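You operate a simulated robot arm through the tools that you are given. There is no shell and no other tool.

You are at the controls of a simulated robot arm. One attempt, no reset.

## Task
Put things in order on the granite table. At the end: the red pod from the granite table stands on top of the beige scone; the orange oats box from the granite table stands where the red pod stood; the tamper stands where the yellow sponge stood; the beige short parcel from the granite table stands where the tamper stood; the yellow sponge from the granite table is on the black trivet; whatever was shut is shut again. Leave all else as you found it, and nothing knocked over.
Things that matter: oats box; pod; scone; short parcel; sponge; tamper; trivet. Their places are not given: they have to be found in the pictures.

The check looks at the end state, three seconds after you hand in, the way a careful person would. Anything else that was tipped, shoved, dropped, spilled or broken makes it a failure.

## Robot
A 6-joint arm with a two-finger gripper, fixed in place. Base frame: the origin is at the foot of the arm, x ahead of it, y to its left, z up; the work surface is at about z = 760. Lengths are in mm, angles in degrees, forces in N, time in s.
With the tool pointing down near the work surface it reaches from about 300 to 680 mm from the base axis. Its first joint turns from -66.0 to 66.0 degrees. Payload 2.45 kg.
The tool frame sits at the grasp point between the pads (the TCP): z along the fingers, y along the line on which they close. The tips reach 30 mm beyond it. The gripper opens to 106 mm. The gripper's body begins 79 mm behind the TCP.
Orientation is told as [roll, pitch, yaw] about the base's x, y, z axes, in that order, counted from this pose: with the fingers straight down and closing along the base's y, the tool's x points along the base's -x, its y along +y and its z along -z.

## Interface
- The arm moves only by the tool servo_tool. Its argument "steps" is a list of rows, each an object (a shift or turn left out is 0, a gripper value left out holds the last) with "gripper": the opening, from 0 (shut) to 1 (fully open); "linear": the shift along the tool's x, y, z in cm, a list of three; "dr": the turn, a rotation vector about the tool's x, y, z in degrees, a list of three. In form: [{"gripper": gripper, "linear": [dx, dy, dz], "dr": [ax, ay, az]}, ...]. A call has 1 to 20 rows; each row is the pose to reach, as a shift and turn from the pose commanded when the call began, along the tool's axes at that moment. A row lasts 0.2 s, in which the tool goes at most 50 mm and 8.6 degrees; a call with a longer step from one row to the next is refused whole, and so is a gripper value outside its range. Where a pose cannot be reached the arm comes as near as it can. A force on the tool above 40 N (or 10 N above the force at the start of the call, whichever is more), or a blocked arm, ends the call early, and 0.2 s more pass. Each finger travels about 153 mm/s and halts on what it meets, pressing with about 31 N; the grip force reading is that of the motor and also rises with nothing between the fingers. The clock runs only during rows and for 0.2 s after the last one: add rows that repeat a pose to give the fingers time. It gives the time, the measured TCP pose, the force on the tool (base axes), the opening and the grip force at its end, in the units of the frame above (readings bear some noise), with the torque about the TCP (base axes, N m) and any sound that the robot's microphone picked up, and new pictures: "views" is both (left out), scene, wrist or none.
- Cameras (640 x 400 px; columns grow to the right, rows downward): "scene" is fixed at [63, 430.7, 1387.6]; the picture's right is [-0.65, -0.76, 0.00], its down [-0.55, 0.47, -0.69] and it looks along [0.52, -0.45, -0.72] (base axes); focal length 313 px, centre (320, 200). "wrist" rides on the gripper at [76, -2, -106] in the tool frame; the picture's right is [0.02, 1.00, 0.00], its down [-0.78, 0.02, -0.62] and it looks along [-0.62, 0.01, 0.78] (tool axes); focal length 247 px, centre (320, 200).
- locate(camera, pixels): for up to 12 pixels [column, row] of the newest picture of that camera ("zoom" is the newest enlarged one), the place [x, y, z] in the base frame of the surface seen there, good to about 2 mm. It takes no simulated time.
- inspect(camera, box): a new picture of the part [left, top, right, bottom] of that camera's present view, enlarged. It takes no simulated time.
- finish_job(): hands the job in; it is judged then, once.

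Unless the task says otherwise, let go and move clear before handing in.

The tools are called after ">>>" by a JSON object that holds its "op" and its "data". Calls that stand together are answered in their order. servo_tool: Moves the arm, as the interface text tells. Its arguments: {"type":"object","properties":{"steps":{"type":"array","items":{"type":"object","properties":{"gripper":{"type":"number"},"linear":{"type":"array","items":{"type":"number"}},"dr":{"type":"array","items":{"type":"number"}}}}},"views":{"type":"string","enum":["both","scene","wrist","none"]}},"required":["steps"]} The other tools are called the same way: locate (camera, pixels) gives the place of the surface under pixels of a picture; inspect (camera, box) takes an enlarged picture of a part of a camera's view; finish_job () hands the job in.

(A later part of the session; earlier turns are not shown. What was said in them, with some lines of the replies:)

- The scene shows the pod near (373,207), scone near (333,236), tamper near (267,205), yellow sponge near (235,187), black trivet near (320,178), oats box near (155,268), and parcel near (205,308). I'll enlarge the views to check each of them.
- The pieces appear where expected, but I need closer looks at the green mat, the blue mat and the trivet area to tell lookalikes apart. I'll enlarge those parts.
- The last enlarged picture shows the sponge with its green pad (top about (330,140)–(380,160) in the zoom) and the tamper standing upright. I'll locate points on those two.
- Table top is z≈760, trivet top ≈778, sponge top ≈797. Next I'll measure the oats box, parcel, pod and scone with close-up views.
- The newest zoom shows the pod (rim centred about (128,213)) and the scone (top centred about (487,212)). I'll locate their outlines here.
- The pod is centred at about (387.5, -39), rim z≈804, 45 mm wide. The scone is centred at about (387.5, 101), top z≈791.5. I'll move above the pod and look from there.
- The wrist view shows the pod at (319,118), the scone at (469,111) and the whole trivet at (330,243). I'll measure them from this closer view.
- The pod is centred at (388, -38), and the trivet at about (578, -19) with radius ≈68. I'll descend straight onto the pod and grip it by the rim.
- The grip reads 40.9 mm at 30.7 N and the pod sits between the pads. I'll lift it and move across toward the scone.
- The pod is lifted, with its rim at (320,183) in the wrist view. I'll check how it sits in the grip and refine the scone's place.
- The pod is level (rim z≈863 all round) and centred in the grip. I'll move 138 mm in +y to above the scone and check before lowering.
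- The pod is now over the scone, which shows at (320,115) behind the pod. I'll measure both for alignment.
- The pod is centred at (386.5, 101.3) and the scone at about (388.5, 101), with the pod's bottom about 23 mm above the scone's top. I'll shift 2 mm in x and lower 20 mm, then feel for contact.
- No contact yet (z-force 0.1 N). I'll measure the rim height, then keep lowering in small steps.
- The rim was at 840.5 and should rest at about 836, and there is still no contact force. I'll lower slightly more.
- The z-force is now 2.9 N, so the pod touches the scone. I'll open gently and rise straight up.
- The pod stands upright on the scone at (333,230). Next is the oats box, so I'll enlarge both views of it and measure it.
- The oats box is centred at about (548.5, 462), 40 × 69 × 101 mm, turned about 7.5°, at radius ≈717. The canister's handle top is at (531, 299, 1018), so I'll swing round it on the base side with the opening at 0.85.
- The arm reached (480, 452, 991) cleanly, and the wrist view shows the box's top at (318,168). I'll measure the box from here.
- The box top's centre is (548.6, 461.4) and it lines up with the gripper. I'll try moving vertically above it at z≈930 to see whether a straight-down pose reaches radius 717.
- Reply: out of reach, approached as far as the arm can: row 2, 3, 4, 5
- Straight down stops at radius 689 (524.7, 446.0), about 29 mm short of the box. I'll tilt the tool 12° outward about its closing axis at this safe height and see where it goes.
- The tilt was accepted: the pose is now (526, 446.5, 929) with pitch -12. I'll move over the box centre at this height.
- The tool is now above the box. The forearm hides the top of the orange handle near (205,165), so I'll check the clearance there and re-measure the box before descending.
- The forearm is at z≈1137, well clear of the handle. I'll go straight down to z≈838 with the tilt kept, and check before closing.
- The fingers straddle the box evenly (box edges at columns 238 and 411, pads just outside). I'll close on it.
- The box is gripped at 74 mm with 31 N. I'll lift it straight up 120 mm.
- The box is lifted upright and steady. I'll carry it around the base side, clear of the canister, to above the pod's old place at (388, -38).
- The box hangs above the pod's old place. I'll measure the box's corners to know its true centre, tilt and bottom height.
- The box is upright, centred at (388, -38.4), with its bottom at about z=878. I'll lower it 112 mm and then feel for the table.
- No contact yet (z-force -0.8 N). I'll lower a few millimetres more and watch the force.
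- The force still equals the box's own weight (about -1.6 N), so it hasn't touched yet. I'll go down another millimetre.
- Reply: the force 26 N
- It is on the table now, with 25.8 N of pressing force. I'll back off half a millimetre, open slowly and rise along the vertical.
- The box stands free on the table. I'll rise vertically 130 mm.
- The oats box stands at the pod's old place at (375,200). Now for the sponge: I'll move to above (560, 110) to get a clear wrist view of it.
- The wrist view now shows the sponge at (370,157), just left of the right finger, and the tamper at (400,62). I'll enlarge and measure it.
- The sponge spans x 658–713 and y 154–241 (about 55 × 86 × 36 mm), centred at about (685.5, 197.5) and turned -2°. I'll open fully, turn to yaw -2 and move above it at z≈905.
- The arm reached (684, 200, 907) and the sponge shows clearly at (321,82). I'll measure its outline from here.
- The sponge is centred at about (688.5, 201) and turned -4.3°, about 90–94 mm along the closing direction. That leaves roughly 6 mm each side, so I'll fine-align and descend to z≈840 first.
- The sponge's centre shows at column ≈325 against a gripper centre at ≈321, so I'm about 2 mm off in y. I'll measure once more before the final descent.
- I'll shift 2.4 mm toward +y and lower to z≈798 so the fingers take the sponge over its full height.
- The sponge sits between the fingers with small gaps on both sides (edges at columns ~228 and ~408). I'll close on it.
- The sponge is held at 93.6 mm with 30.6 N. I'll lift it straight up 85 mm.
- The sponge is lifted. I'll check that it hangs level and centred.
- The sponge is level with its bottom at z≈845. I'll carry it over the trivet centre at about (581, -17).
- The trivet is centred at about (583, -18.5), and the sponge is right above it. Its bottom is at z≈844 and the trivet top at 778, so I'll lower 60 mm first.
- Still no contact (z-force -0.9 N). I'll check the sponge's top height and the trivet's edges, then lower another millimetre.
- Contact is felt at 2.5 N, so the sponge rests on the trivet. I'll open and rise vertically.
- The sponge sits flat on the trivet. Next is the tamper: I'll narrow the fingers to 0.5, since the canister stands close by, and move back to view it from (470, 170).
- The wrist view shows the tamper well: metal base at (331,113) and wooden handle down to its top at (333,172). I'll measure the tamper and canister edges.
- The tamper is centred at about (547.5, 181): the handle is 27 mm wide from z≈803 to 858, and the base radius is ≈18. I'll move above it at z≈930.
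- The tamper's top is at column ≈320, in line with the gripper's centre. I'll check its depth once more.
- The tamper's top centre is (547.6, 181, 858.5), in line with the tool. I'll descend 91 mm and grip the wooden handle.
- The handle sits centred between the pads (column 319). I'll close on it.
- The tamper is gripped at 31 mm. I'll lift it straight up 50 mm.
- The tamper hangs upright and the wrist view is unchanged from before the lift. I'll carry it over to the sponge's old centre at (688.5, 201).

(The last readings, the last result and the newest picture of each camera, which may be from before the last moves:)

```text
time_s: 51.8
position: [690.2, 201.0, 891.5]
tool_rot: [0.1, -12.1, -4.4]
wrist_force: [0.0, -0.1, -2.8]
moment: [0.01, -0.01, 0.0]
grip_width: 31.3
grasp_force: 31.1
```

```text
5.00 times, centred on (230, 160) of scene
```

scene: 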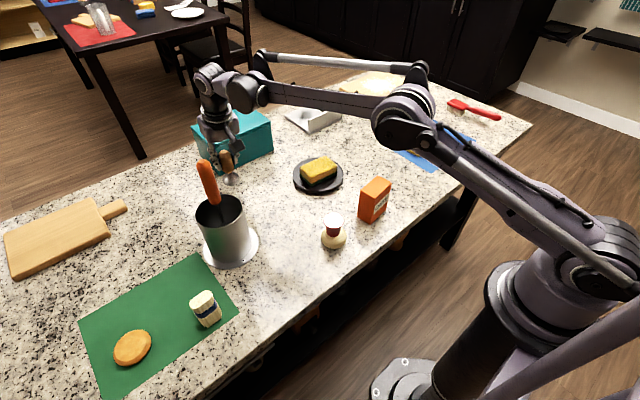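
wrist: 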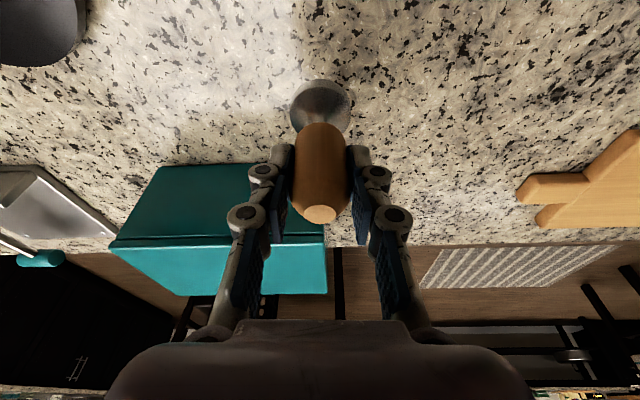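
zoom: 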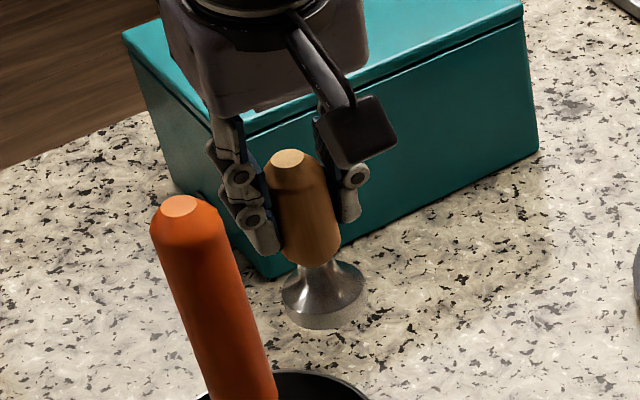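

The tamper is centred at about (689, 202), with its bottom near z=809.5. I'll lower 45 mm, then feel for the table.

>>> {"op": "servo_tool", "data": {"steps": [{"gripper": 0.15, "linear": [0.42, 0, 1.96]}, {"linear": [0.73, 0, 3.42]}, {"linear": [0.94, 0, 4.4]}, {"linear": [0.94, 0, 4.4]}], "views": "wrist"}}

>>> {"op": "servo_tool", "data": {"steps": [{"gripper": 0.15, "linear": [0.02, 0, 0.1]}, {"linear": [0.04, 0, 0.2]}, {"linear": [0.06, 0, 0.29]}, {"linear": [0.06, 0, 0.29]}], "views": "wrist"}}

```text
time_s: 52.8
position: [690.8, 200.6, 845.0]
tool_rot: [0.1, -12.0, -4.4]
wrist_force: [0.5, -0.3, -2.1]
moment: [-0.02, -0.02, -0.01]
grip_width: 31.0
grasp_force: 31.1
```

wrist: 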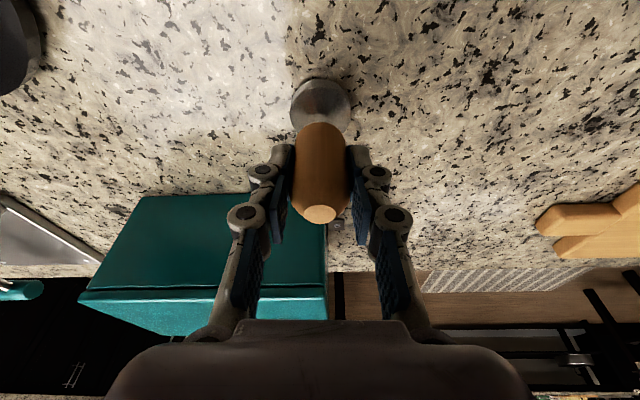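

```text
time_s: 53.8
position: [690.1, 201.2, 840.3]
tool_rot: [-0.1, -12.0, -4.3]
wrist_force: [0.4, -1.2, -2.8]
moment: [0.03, -0.02, 0.04]
grip_width: 31.1
grasp_force: 30.6
```

wrist: 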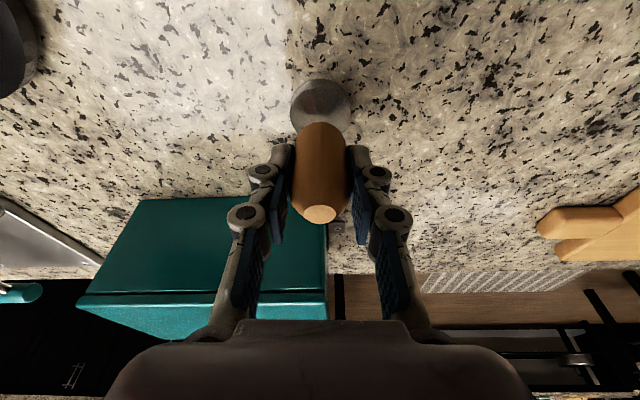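

Still only the tamper's weight shows (-2.8 N). I'll check the top height and lower by one millimetre more.

>>> {"op": "locate", "data": {"camera": "wrist", "pixels": [[320, 213], [318, 208], [322, 215]]}}

>>> {"op": "servo_tool", "data": {"steps": [{"gripper": 0.15, "linear": [0.01, 0, 0.05]}, {"linear": [0.02, 0, 0.1]}, {"linear": [0.02, 0, 0.1]}], "views": "none"}}

```text
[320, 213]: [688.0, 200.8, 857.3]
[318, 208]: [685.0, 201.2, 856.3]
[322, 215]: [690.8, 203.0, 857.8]
```

```text
time_s: 54.6
position: [689.3, 201.2, 840.3]
tool_rot: [0.1, -12.0, -4.4]
wrist_force: [1.0, -0.6, 7.0]
moment: [-0.03, 0.02, 0.0]
grip_width: 31.0
grasp_force: 31.4
```

The table is felt (+7 N). I'll open gently and rise vertically.

>>> {"op": "servo_tool", "data": {"steps": [{"gripper": 0.31, "linear": [0, 0, 0]}, {"gripper": 0.36, "linear": [0, 0, 0]}, {"gripper": 0.45, "linear": [0, 0, 0]}, {"gripper": 0.5, "linear": [0, 0, 0]}, {"gripper": 0.5, "linear": [-0.21, 0, -0.98]}, {"gripper": 0.5, "linear": [-0.62, 0, -2.93]}, {"gripper": 0.5, "linear": [-1.25, 0, -5.87]}, {"gripper": 0.5, "linear": [-2.08, 0, -9.78]}, {"gripper": 0.5, "linear": [-2.08, 0, -9.78]}], "views": "both"}}

```text
time_s: 56.6
position: [690.7, 199.0, 942.2]
tool_rot: [0.0, -12.0, -4.4]
wrist_force: [0.8, -1.1, -0.5]
moment: [0.01, -0.02, -0.02]
grip_width: 52.9
grasp_force: 0.1
```

scene: 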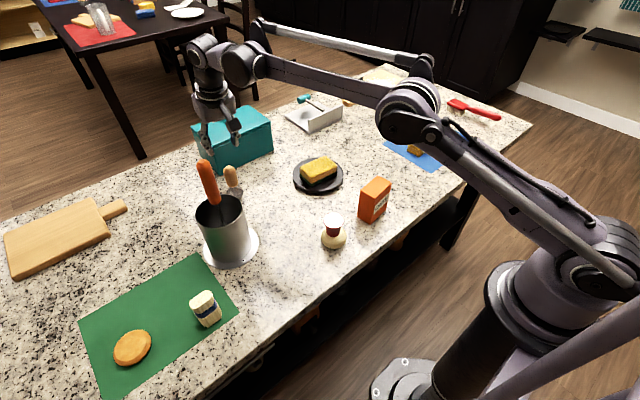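
wrist: 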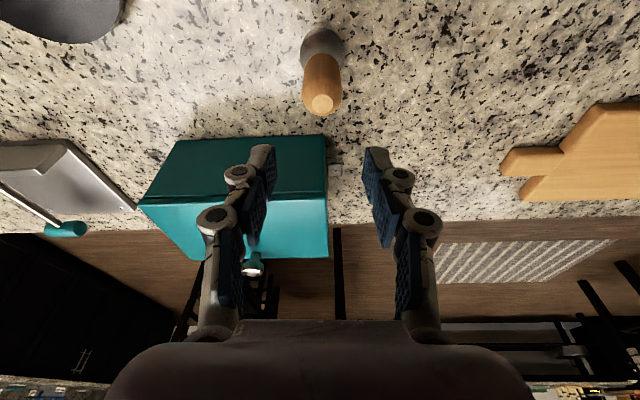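

The tamper stands upright where the sponge was. Now I'll retreat around the base side, untilt the tool to vertical, and go look at the parcel.

>>> {"op": "servo_tool", "data": {"steps": [{"gripper": 0.5, "linear": [3.54, -1.69, -1.06], "dr": [0, 1.3, 0]}, {"linear": [7.08, -3.38, -2.12], "dr": [0, 2.7, 0]}, {"linear": [10.61, -5.06, -3.18], "dr": [0, 4.0, 0]}, {"linear": [14.15, -6.75, -4.24], "dr": [0, 5.3, 0]}, {"linear": [17.69, -8.44, -5.3], "dr": [0, 6.7, 0]}, {"linear": [20.95, -6.94, -6.2], "dr": [0, 8.0, 0]}, {"linear": [24.2, -5.44, -7.1], "dr": [0, 9.3, 0]}, {"linear": [27.46, -3.95, -7.99], "dr": [0, 10.7, 0]}, {"linear": [30.72, -2.45, -8.89], "dr": [0, 12.0, 0]}, {"linear": [31.7, 0.73, -9.1], "dr": [0, 12.0, 0]}, {"linear": [32.67, 3.92, -9.31], "dr": [0, 12.0, 0]}, {"linear": [33.65, 7.1, -9.51], "dr": [0, 12.0, 0]}, {"linear": [34.62, 10.28, -9.72], "dr": [0, 12.0, 0]}, {"linear": [34.62, 10.28, -9.72], "dr": [0, 12.0, 0]}], "views": "both"}}

```text
time_s: 59.6
position: [339.4, 332.5, 963.8]
tool_rot: [0.0, -0.1, -4.3]
wrist_force: [-0.1, 0.3, -0.4]
moment: [0.02, 0.0, 0.03]
grip_width: 53.0
grasp_force: 0.1
```

scene: 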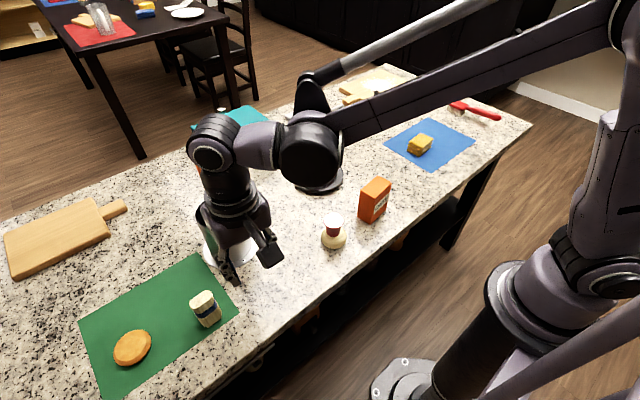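
wrist: 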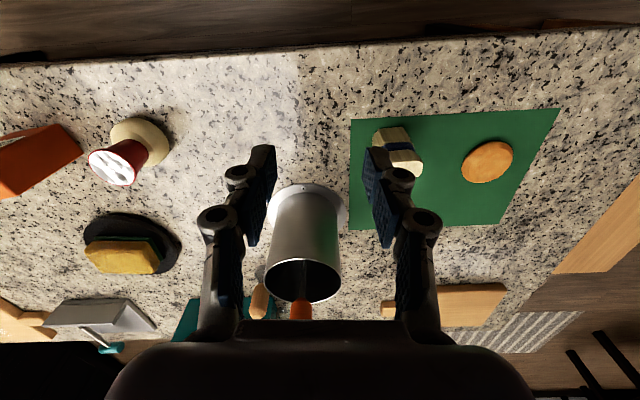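

The parcel is partly behind the right finger in the wrist view at (400,150), but it is clear in the scene at (205,308). I'll measure it from both cameras.

>>> {"op": "inspect", "data": {"camera": "scene", "box": [170, 270, 240, 340]}}

>>> {"op": "locate", "data": {"camera": "zoom", "pixels": [[300, 140], [250, 150], [345, 120], [270, 120], [330, 150], [265, 180], [365, 160], [285, 270], [310, 320], [375, 260], [330, 230], [270, 240]]}}

```text
5.71 times, centred on (205, 305) of scene
```

zoom: 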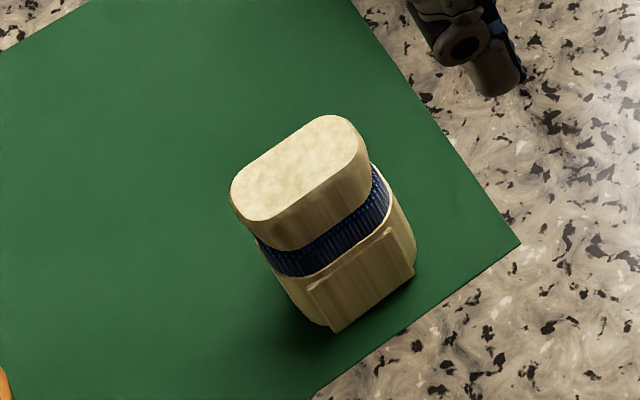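

```text
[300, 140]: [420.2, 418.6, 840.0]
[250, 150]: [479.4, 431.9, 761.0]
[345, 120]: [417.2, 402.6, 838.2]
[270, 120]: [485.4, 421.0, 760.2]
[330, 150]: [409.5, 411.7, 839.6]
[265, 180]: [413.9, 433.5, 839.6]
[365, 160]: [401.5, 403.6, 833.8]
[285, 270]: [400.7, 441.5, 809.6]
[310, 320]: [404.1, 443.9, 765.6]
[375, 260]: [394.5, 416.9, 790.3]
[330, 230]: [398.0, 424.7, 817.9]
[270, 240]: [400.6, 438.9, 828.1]
```

The parcel looks like a stadium-shaped block with its long axis roughly along y, top z≈840. I'll move square-on to it with the fingers wide for an unobstructed view.

>>> {"op": "servo_tool", "data": {"steps": [{"gripper": 1.0, "linear": [-0.19, 4.18, 0], "dr": [0, 0, -2.2]}, {"linear": [-0.375, 8.35, 0], "dr": [0, 0, -4.3]}, {"linear": [-0.375, 8.35, 0], "dr": [0, 0, -4.3]}, {"linear": [-0.375, 8.35, 0], "dr": [0, 0, -4.3]}], "views": "both"}}

```text
time_s: 60.6
position: [349.2, 414.2, 966.2]
tool_rot: [0.0, 0.0, -0.1]
wrist_force: [-0.8, 0.1, 1.1]
moment: [-0.02, 0.02, 0.0]
grip_width: 106.0
grasp_force: 0.1
```

scene: 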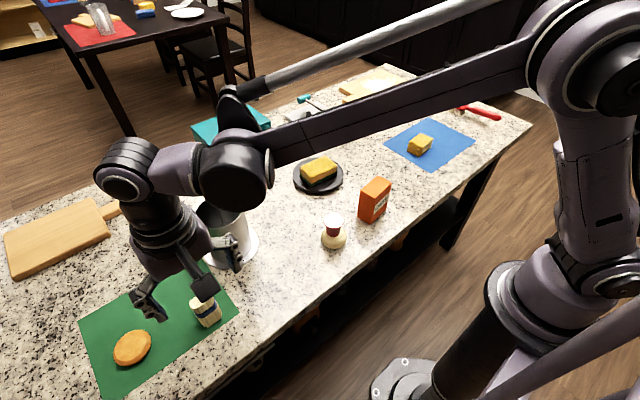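
wrist: 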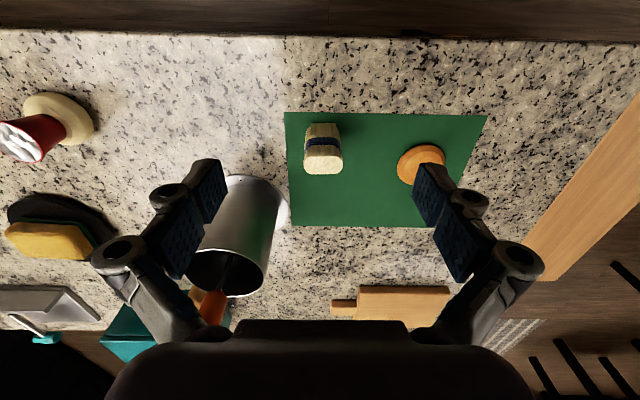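

The parcel shows clearly at (323,148). I'll enlarge and measure its top.

>>> {"op": "inspect", "data": {"camera": "wrist", "box": [270, 100, 380, 200]}}

>>> {"op": "locate", "data": {"camera": "zoom", "pixels": [[240, 247], [320, 240], [388, 237], [320, 262], [400, 250], [318, 210], [260, 262], [380, 258], [255, 150], [390, 150], [320, 100], [330, 180]]}}

```text
4.00 times, centred on (325, 150) of wrist
```

zoom: 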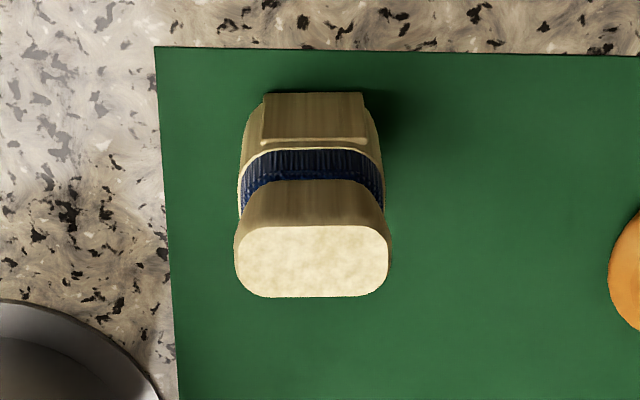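

```text
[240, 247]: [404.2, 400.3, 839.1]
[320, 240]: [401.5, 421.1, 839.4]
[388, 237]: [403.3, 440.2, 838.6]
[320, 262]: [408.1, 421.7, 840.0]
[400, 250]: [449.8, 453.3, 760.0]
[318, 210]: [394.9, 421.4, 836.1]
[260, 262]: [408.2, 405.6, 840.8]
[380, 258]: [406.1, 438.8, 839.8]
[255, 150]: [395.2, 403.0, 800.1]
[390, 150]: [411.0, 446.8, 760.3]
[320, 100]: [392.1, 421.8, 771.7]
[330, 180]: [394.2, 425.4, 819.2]
```

The parcel's section is about 44 mm (y) by 28 mm (x), squared to the base axes and centred at about (408.5, 420.5). I'll go above it at z≈930 with yaw 0 and the opening at 0.75.

>>> {"op": "locate", "data": {"camera": "zoom", "pixels": [[312, 292], [280, 288], [350, 288], [236, 260], [388, 260]]}}

>>> {"op": "servo_tool", "data": {"steps": [{"gripper": 0.75, "linear": [-2.97, 0.32, 1.8]}, {"linear": [-5.93, 0.63, 3.6]}, {"linear": [-5.93, 0.63, 3.6]}, {"linear": [-5.93, 0.63, 3.6]}], "views": "both"}}

```text
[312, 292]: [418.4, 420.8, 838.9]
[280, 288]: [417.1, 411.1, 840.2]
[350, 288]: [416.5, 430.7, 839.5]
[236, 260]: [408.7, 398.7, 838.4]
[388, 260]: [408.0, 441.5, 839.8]
```

```text
time_s: 61.6
position: [412.0, 420.1, 929.3]
tool_rot: [0.0, 0.0, -0.2]
wrist_force: [1.0, 0.0, 0.9]
moment: [0.0, 0.03, -0.04]
grip_width: 79.6
grasp_force: 0.1
```

scene: 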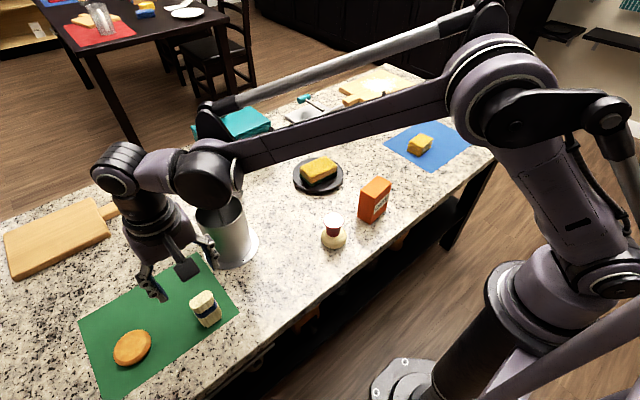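
wrist: 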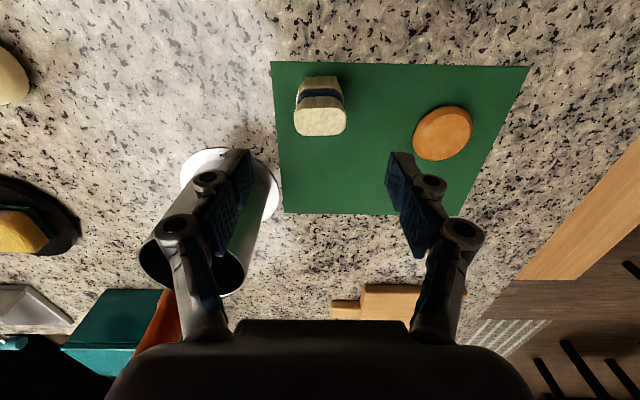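

The parcel's top is centred at column ≈320, in line with the gripper. I'll confirm its position along x before descending.

>>> {"op": "locate", "data": {"camera": "wrist", "pixels": [[320, 120], [296, 120], [345, 120], [320, 109], [320, 133], [320, 90], [250, 150], [395, 155]]}}

>>> {"op": "inspect", "data": {"camera": "wrist", "box": [270, 60, 380, 160]}}

```text
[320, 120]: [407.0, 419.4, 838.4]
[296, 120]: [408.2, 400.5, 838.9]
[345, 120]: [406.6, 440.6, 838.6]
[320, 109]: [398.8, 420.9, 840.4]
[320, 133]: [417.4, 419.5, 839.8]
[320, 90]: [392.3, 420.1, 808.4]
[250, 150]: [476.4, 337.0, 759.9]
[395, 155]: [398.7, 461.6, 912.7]
```

```text
4.00 times, centred on (325, 110) of wrist
```

zoom: 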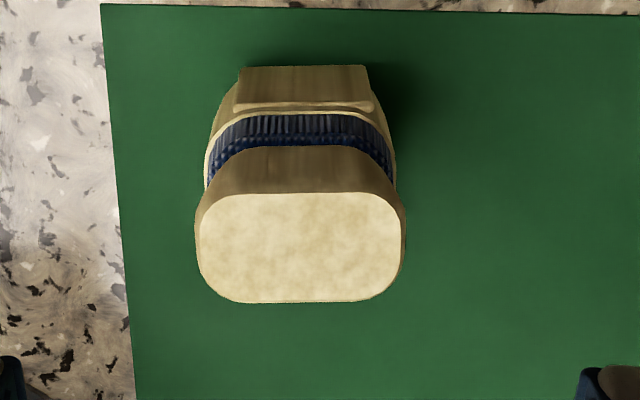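

The parcel is centred at (408, 420), yaw ≈ 0. I'll descend about 101 mm to TCP z≈828, then close.

>>> {"op": "servo_tool", "data": {"steps": [{"gripper": 0.75, "linear": [0.15, 0, 3.4]}, {"linear": [0.15, 0, 6.8]}, {"linear": [0.15, 0, 10.1]}, {"linear": [0.15, 0, 10.1]}], "views": "both"}}

```text
time_s: 62.6
position: [406.5, 424.6, 829.3]
tool_rot: [-0.1, 0.0, -0.1]
wrist_force: [-0.8, 0.1, -1.0]
moment: [-0.01, 0.02, 0.0]
grip_width: 79.4
grasp_force: 0.1
```

scene: 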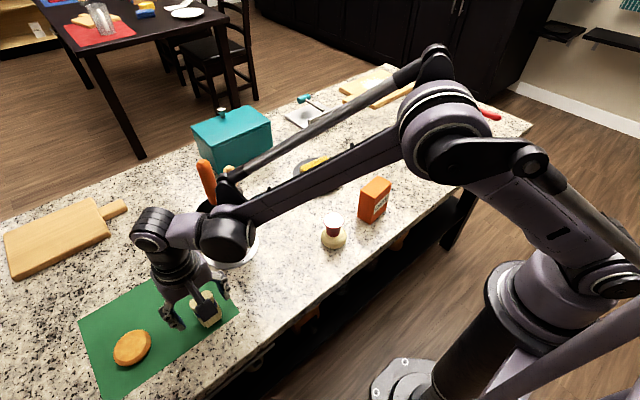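
wrist: 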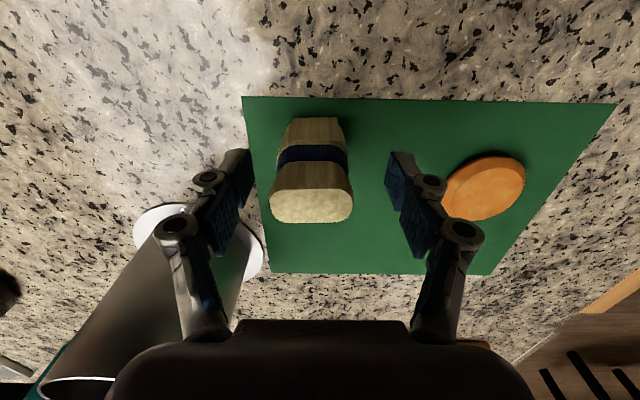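

The parcel's top centre is at column ≈311 against the gripper's 321, so I'm about 4.5 mm off in y, as the reading also shows. I'll shift -4.4 mm and then close.

>>> {"op": "servo_tool", "data": {"steps": [{"gripper": 0.75, "linear": [0, -0.44, 0]}, {"linear": [0, -0.44, 0]}, {"linear": [0, -0.44, 0]}], "views": "wrist"}}

```text
time_s: 63.4
position: [407.1, 419.0, 828.1]
tool_rot: [0.0, 0.1, -0.2]
wrist_force: [-1.0, 0.1, 0.6]
moment: [0.02, 0.0, -0.02]
grip_width: 79.0
grasp_force: 0.0
```

wrist: 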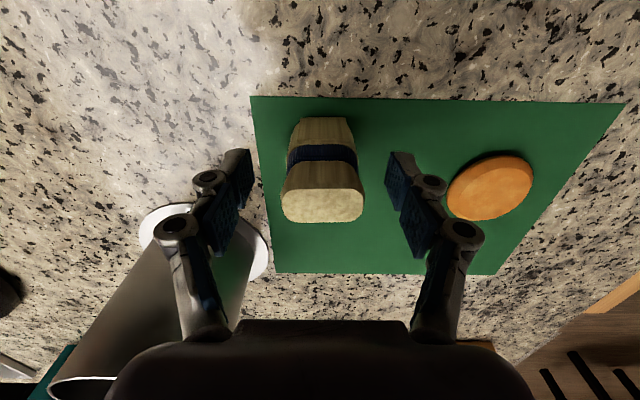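

Now the parcel is centred (columns 281–363, middle 322). I'll close on it.

>>> {"op": "servo_tool", "data": {"steps": [{"gripper": 0.3, "linear": [0, 0, 0]}, {"gripper": 0.3, "linear": [0, 0, 0]}, {"gripper": 0.3, "linear": [0, 0, 0]}, {"gripper": 0.3, "linear": [0, 0, 0]}], "views": "wrist"}}

```text
time_s: 64.4
position: [406.9, 418.9, 829.8]
tool_rot: [0.1, -0.1, -0.1]
wrist_force: [-0.5, 2.4, 11.0]
moment: [0.26, 0.0, 0.01]
grip_width: 42.9
grasp_force: 31.3
```

wrist: 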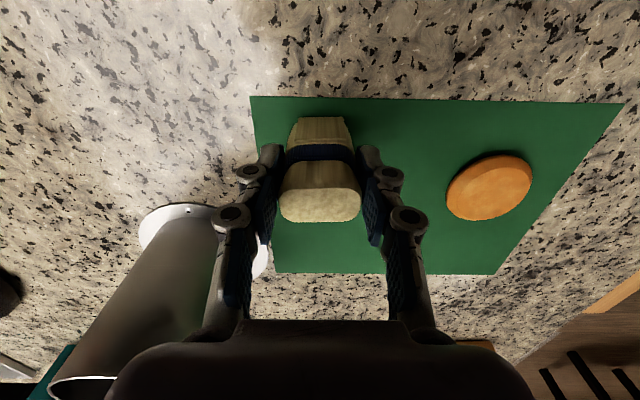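

The parcel is gripped at 42.9 mm. I'll lift it straight up 120 mm.

>>> {"op": "servo_tool", "data": {"steps": [{"gripper": 0.3, "linear": [0, 0, -0.5]}, {"linear": [0, 0, -2.0]}, {"linear": [0, 0, -4.5]}, {"linear": [0, 0, -8.0]}, {"linear": [0, 0, -12.0]}, {"linear": [0, 0, -12.0]}], "views": "both"}}

```text
time_s: 65.8
position: [407.8, 415.8, 948.5]
tool_rot: [0.0, 0.0, -0.1]
wrist_force: [0.0, -0.1, -1.2]
moment: [0.0, 0.0, 0.03]
grip_width: 42.6
grasp_force: 30.6
```

scene: 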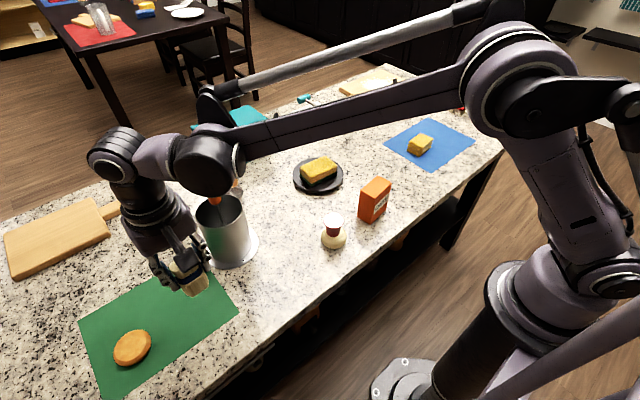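
wrist: 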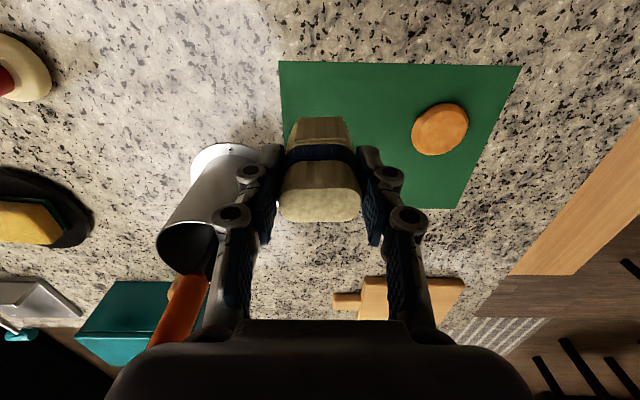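

The parcel is held upright. I'll carry it around the base side of the canister to above the tamper's old place at (547.5, 181).

>>> {"op": "servo_tool", "data": {"steps": [{"gripper": 0.3, "linear": [1.43, -2.9, 0]}, {"linear": [2.87, -5.8, 0]}, {"linear": [4.3, -8.7, 0]}, {"linear": [3.43, -12.45, 0]}, {"linear": [2.55, -16.2, 0]}, {"linear": [1.68, -19.95, 0]}, {"linear": [0.8, -23.7, 0]}, {"linear": [-2.89, -23.68, 0]}, {"linear": [-6.58, -23.65, 0]}, {"linear": [-10.28, -23.63, 0]}, {"linear": [-13.97, -23.6, 0]}, {"linear": [-13.97, -23.6, 0]}], "views": "both"}}

```text
time_s: 68.4
position: [549.6, 180.0, 946.1]
tool_rot: [0.0, 0.0, -0.1]
wrist_force: [0.3, 0.5, -1.7]
moment: [0.01, 0.0, -0.05]
grip_width: 42.6
grasp_force: 30.8
```

scene: 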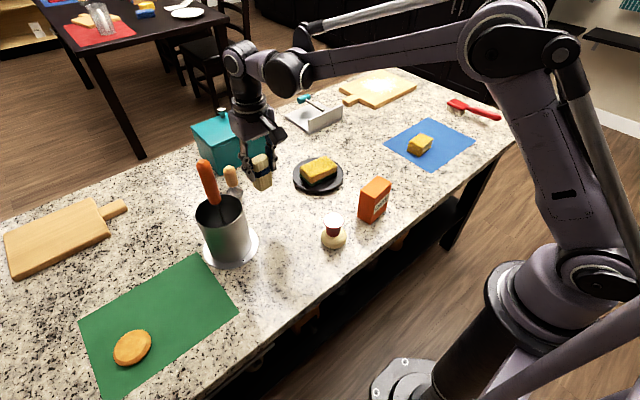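
wrist: 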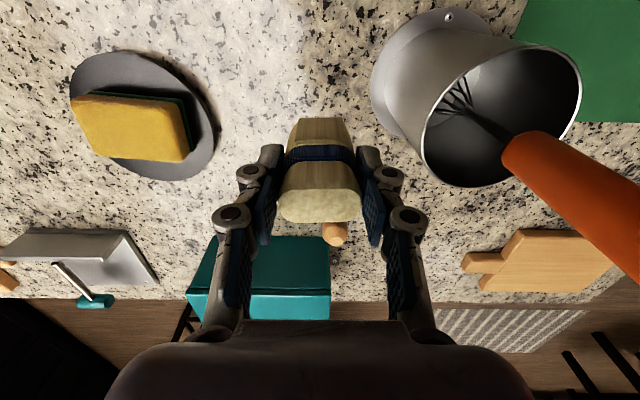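

The parcel is above the tamper's old place, with its top at (320,205) in the wrist view. I'll measure where it hangs.

>>> {"op": "locate", "data": {"camera": "wrist", "pixels": [[320, 205], [283, 200], [358, 200], [320, 193], [320, 218], [320, 125], [300, 130], [342, 130]]}}

>>> {"op": "inspect", "data": {"camera": "wrist", "box": [240, 90, 400, 240]}}

>>> {"op": "inspect", "data": {"camera": "scene", "box": [210, 110, 310, 220]}}

```text
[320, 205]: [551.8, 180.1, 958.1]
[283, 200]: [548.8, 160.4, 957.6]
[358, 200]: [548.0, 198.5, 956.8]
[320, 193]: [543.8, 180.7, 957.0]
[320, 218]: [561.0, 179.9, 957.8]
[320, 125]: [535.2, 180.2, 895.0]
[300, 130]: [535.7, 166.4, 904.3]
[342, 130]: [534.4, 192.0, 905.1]
```

```text
2.67 times, centred on (320, 165) of wrist
```

zoom: 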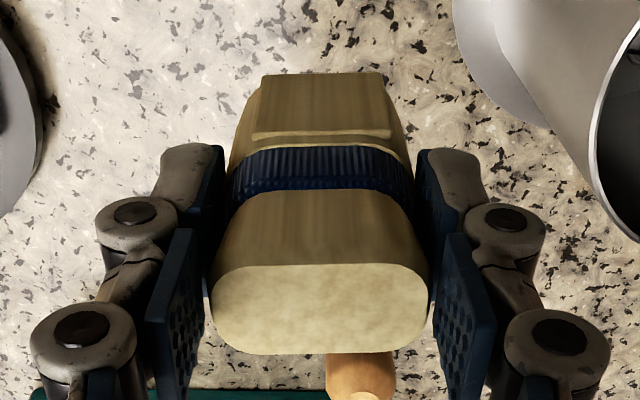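

```text
3.64 times, centred on (260, 165) of scene
```

zoom: 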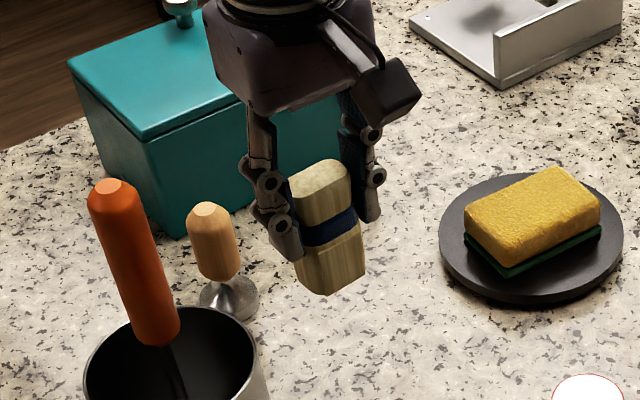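

The parcel is centred at about (549.5, 180), level, with its bottom near z=878. I'll nudge it by (-2, +1) mm and lower 111 mm.

>>> {"op": "servo_tool", "data": {"steps": [{"gripper": 0.3, "linear": [0.2, 0.1, 2.0]}, {"linear": [0.2, 0.1, 5.0]}, {"linear": [0.2, 0.1, 8.0]}, {"linear": [0.2, 0.1, 10.0]}, {"linear": [0.2, 0.1, 11.1]}, {"linear": [0.2, 0.1, 11.1]}], "views": "both"}}

```text
time_s: 69.8
position: [546.4, 179.8, 835.8]
tool_rot: [0.0, -0.1, 0.0]
wrist_force: [-0.3, -1.1, -1.7]
moment: [-0.01, 0.03, -0.01]
grip_width: 42.8
grasp_force: 31.0
```

scene: 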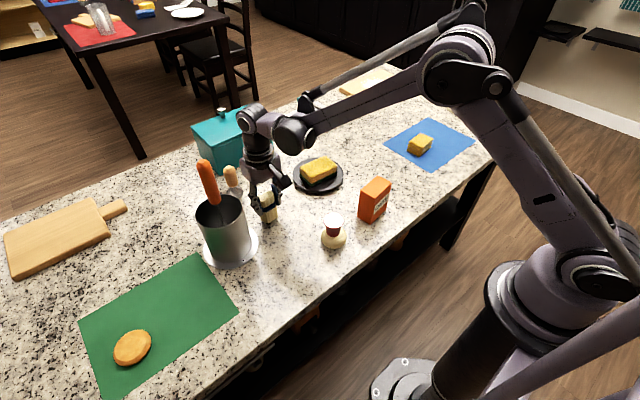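
wrist: 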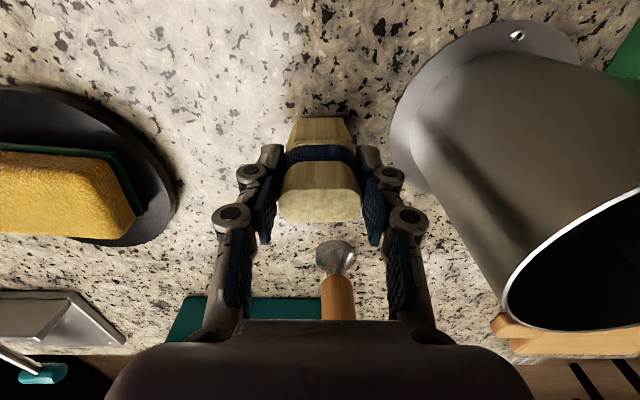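

No contact yet (-1.7 N is just the parcel's weight). I'll check the top height and lower in small steps.

>>> {"op": "locate", "data": {"camera": "wrist", "pixels": [[320, 205], [285, 202], [356, 202], [320, 120]]}}

>>> {"op": "servo_tool", "data": {"steps": [{"gripper": 0.3, "linear": [0, 0, 0.15]}, {"linear": [0, 0, 0.3]}, {"linear": [0, 0, 0.4]}, {"linear": [0, 0, 0.4]}], "views": "none"}}

```text
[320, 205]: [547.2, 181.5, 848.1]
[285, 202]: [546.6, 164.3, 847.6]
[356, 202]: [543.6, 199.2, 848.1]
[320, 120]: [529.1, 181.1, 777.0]
```

```text
time_s: 70.8
position: [545.1, 180.9, 832.4]
tool_rot: [0.1, 0.0, 0.0]
wrist_force: [0.7, 0.8, -0.7]
moment: [-0.01, -0.03, -0.02]
grip_width: 42.7
grasp_force: 31.5
```

The top should now be near 844, and it rests at about 839. I'll lower 3 mm more.

>>> {"op": "servo_tool", "data": {"steps": [{"gripper": 0.3, "linear": [0, 0, 0.1]}, {"linear": [0, 0, 0.2]}, {"linear": [0, 0, 0.3]}, {"linear": [0, 0, 0.3]}], "views": "none"}}

>>> {"op": "servo_tool", "data": {"steps": [{"gripper": 0.3, "linear": [0, 0, 0.05]}, {"linear": [0, 0, 0.1]}, {"linear": [0, 0, 0.1]}], "views": "wrist"}}

```text
time_s: 71.8
position: [545.6, 180.4, 828.9]
tool_rot: [-0.1, 0.0, -0.1]
wrist_force: [1.0, -0.2, -1.2]
moment: [-0.02, -0.01, -0.05]
grip_width: 42.6
grasp_force: 30.8
```

```text
time_s: 72.6
position: [544.0, 180.8, 829.5]
tool_rot: [0.0, 0.0, -0.1]
wrist_force: [0.2, 0.0, 0.2]
moment: [0.01, -0.06, 0.05]
grip_width: 42.7
grasp_force: 30.7
```

wrist: 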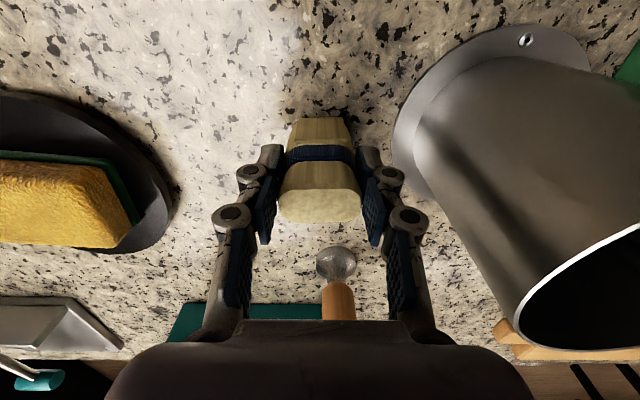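

The force is rising (+0.2 against -1.5 hanging), so it is just touching. Half a millimetre more will seat it.

>>> {"op": "servo_tool", "data": {"steps": [{"gripper": 0.3, "linear": [0, 0, 0.05]}, {"linear": [0, 0, 0.05]}], "views": "none"}}

>>> {"op": "locate", "data": {"camera": "wrist", "pixels": [[320, 205], [285, 202], [356, 202], [320, 120]]}}

```text
time_s: 73.2
position: [544.2, 181.0, 828.4]
tool_rot: [0.0, -0.1, -0.1]
wrist_force: [0.9, -2.4, 18.6]
moment: [-0.06, 0.01, 0.02]
grip_width: 42.7
grasp_force: 31.7
```

```text
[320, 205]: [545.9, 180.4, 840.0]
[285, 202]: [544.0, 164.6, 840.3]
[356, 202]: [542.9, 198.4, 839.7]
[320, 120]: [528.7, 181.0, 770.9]
```

It is firmly seated (18.6 N). I'll ease up 0.3 mm, open slowly to 0.62 and rise.

>>> {"op": "servo_tool", "data": {"steps": [{"gripper": 0.3, "linear": [0, 0, -0.03]}, {"gripper": 0.42, "linear": [0, 0, -0.03]}, {"gripper": 0.48, "linear": [0, 0, -0.03]}, {"gripper": 0.55, "linear": [0, 0, -0.03]}, {"gripper": 0.62, "linear": [0, 0, -0.03]}, {"gripper": 0.62, "linear": [0, 0, -1.0]}, {"gripper": 0.62, "linear": [0, 0, -3.0]}, {"gripper": 0.62, "linear": [0, 0, -6.0]}, {"gripper": 0.62, "linear": [0, 0, -10.0]}, {"gripper": 0.62, "linear": [0, 0, -13.0]}, {"gripper": 0.62, "linear": [0, 0, -13.0]}], "views": "both"}}

```text
time_s: 75.6
position: [541.7, 180.5, 954.8]
tool_rot: [0.0, -0.1, -0.1]
wrist_force: [0.1, 0.2, -0.6]
moment: [0.02, 0.02, -0.02]
grip_width: 65.5
grasp_force: 0.0
```

scene: 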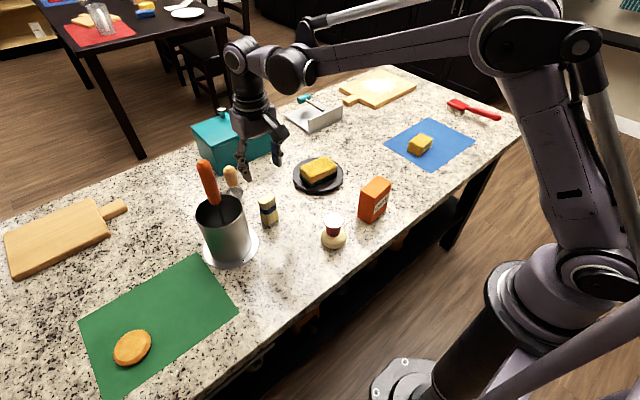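
wrist: 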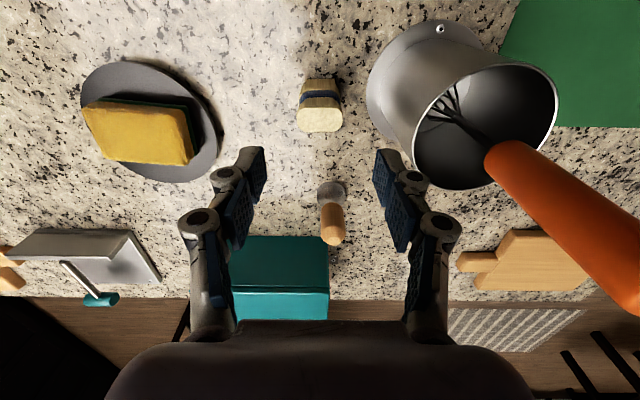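

All five pieces look placed and upright. I'll withdraw the arm to a clear spot near its starting pose and check everything.

>>> {"op": "servo_tool", "data": {"steps": [{"gripper": 0.62, "linear": [4.0, -1.0, -1.2]}, {"linear": [8.0, -2.0, -2.4]}, {"linear": [12.0, -2.0, -3.6]}, {"linear": [16.0, -1.5, -4.8]}, {"linear": [19.0, -0.6, -5.6]}, {"linear": [19.0, -0.6, -5.6]}], "views": "both"}}

```text
time_s: 77.0
position: [355.1, 172.0, 1015.6]
tool_rot: [0.0, -0.1, -0.1]
wrist_force: [-0.6, 0.1, -0.1]
moment: [0.03, 0.0, 0.02]
grip_width: 65.6
grasp_force: 0.0
```

scene: 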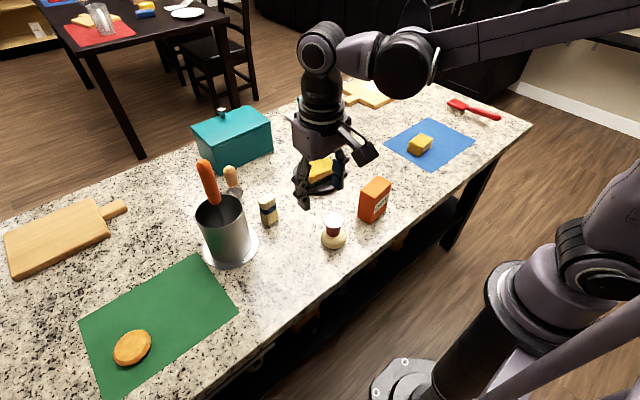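
wrist: 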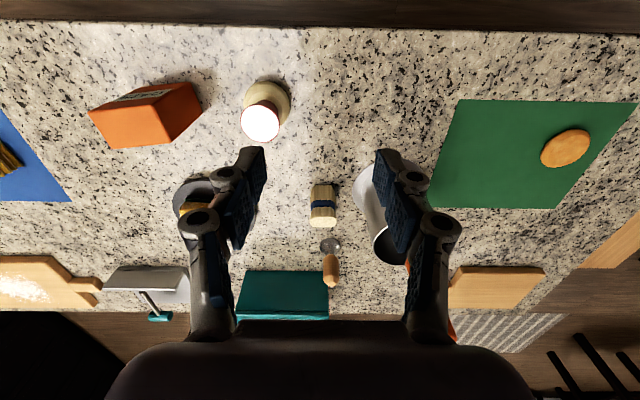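

>>> {"op": "inspect", "data": {"camera": "scene", "box": [180, 90, 420, 260]}}

>>> {"op": "inspect", "data": {"camera": "wrist", "box": [80, 60, 440, 330]}}

>>> {"op": "locate", "data": {"camera": "wrist", "pixels": [[323, 220], [313, 215], [335, 215], [323, 226], [323, 190], [331, 283], [262, 120], [243, 113], [279, 118], [265, 103], [150, 105], [160, 130]]}}

>>> {"op": "locate", "data": {"camera": "scene", "pixels": [[230, 168], [231, 175], [233, 192], [268, 198], [268, 220], [375, 183], [360, 188], [390, 184], [365, 217], [318, 166], [333, 221], [222, 112]]}}

```text
2.35 times, centred on (300, 175) of scene
```

zoom: 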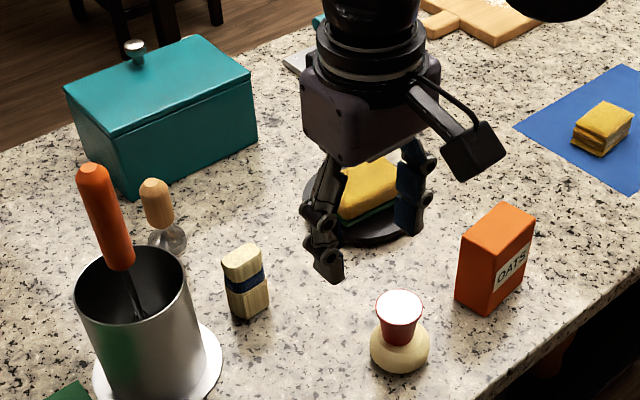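

```text
1.48 times, centred on (260, 195) of wrist
```

zoom: 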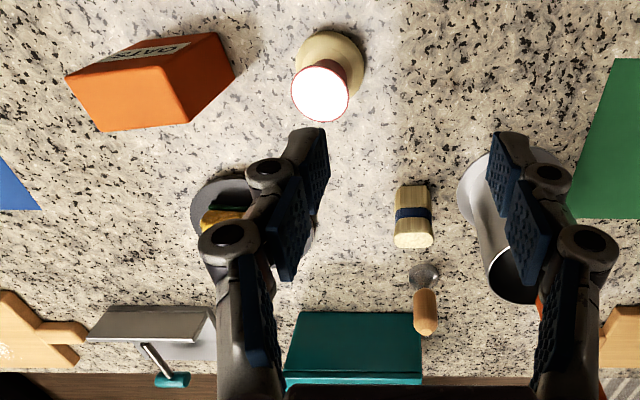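

```text
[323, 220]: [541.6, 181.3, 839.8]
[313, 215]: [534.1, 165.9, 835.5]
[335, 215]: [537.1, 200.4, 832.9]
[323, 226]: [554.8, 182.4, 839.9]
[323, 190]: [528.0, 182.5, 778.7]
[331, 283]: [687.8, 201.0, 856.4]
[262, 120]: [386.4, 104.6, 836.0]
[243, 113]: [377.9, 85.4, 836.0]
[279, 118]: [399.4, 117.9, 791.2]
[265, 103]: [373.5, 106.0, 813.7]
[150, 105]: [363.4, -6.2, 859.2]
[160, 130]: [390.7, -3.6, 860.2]
```

```text
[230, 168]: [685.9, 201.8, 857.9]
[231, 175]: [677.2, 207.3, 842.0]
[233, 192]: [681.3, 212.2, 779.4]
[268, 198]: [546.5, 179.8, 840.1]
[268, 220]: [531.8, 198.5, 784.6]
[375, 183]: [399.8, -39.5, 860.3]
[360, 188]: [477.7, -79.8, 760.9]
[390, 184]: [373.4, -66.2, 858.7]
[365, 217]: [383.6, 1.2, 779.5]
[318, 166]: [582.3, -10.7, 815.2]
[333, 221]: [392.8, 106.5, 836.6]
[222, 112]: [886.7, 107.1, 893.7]
```

Every piece is upright and in place:
- **Pod:** on the scone, rim at z≈836.
- **Oats box:** around (388, -37), where the pod stood.
- **Tamper:** (688, 201), where the sponge stood.
- **Parcel:** (544, 181), where the tamper stood.
- **Sponge:** on the trivet, top at z≈815.

The teal bin's knob is unmoved at (887, 107, 894), so it is still shut, and the gripper is empty and clear. I'm handing the job in.

>>> {"op": "finish_job", "data": {}}

```text
The job is handed in.
```

I moved all five pieces to the places you asked for and handed the job in. The last pictures before that showed everything upright, but I haven't seen the result of the check.

| Piece | Where it stands now | Measured position (x, y, mm) |
|---|---|---|
| Red pod | On top of the beige scone | about (388, 102) |
| Orange oats box | Where the red pod stood | about (388, -37) |
| Tamper | Where the yellow sponge stood | about (688, 201) |
| Beige short parcel | Where the tamper stood | about (544, 181) |
| Yellow sponge | On the black trivet | about (583, -17) |

- **Accuracy:** the parcel is about 3 to 4 mm short of the tamper's old centre. The others are within about 2 mm of their targets.
- **Shut things:** I never opened or touched the teal bin. Its lid knob measured in the same place at the end as at the start.
- **Everything else:** I saw nothing tipped, shoved or spilled. The gripper was empty and clear of the table when I handed in.
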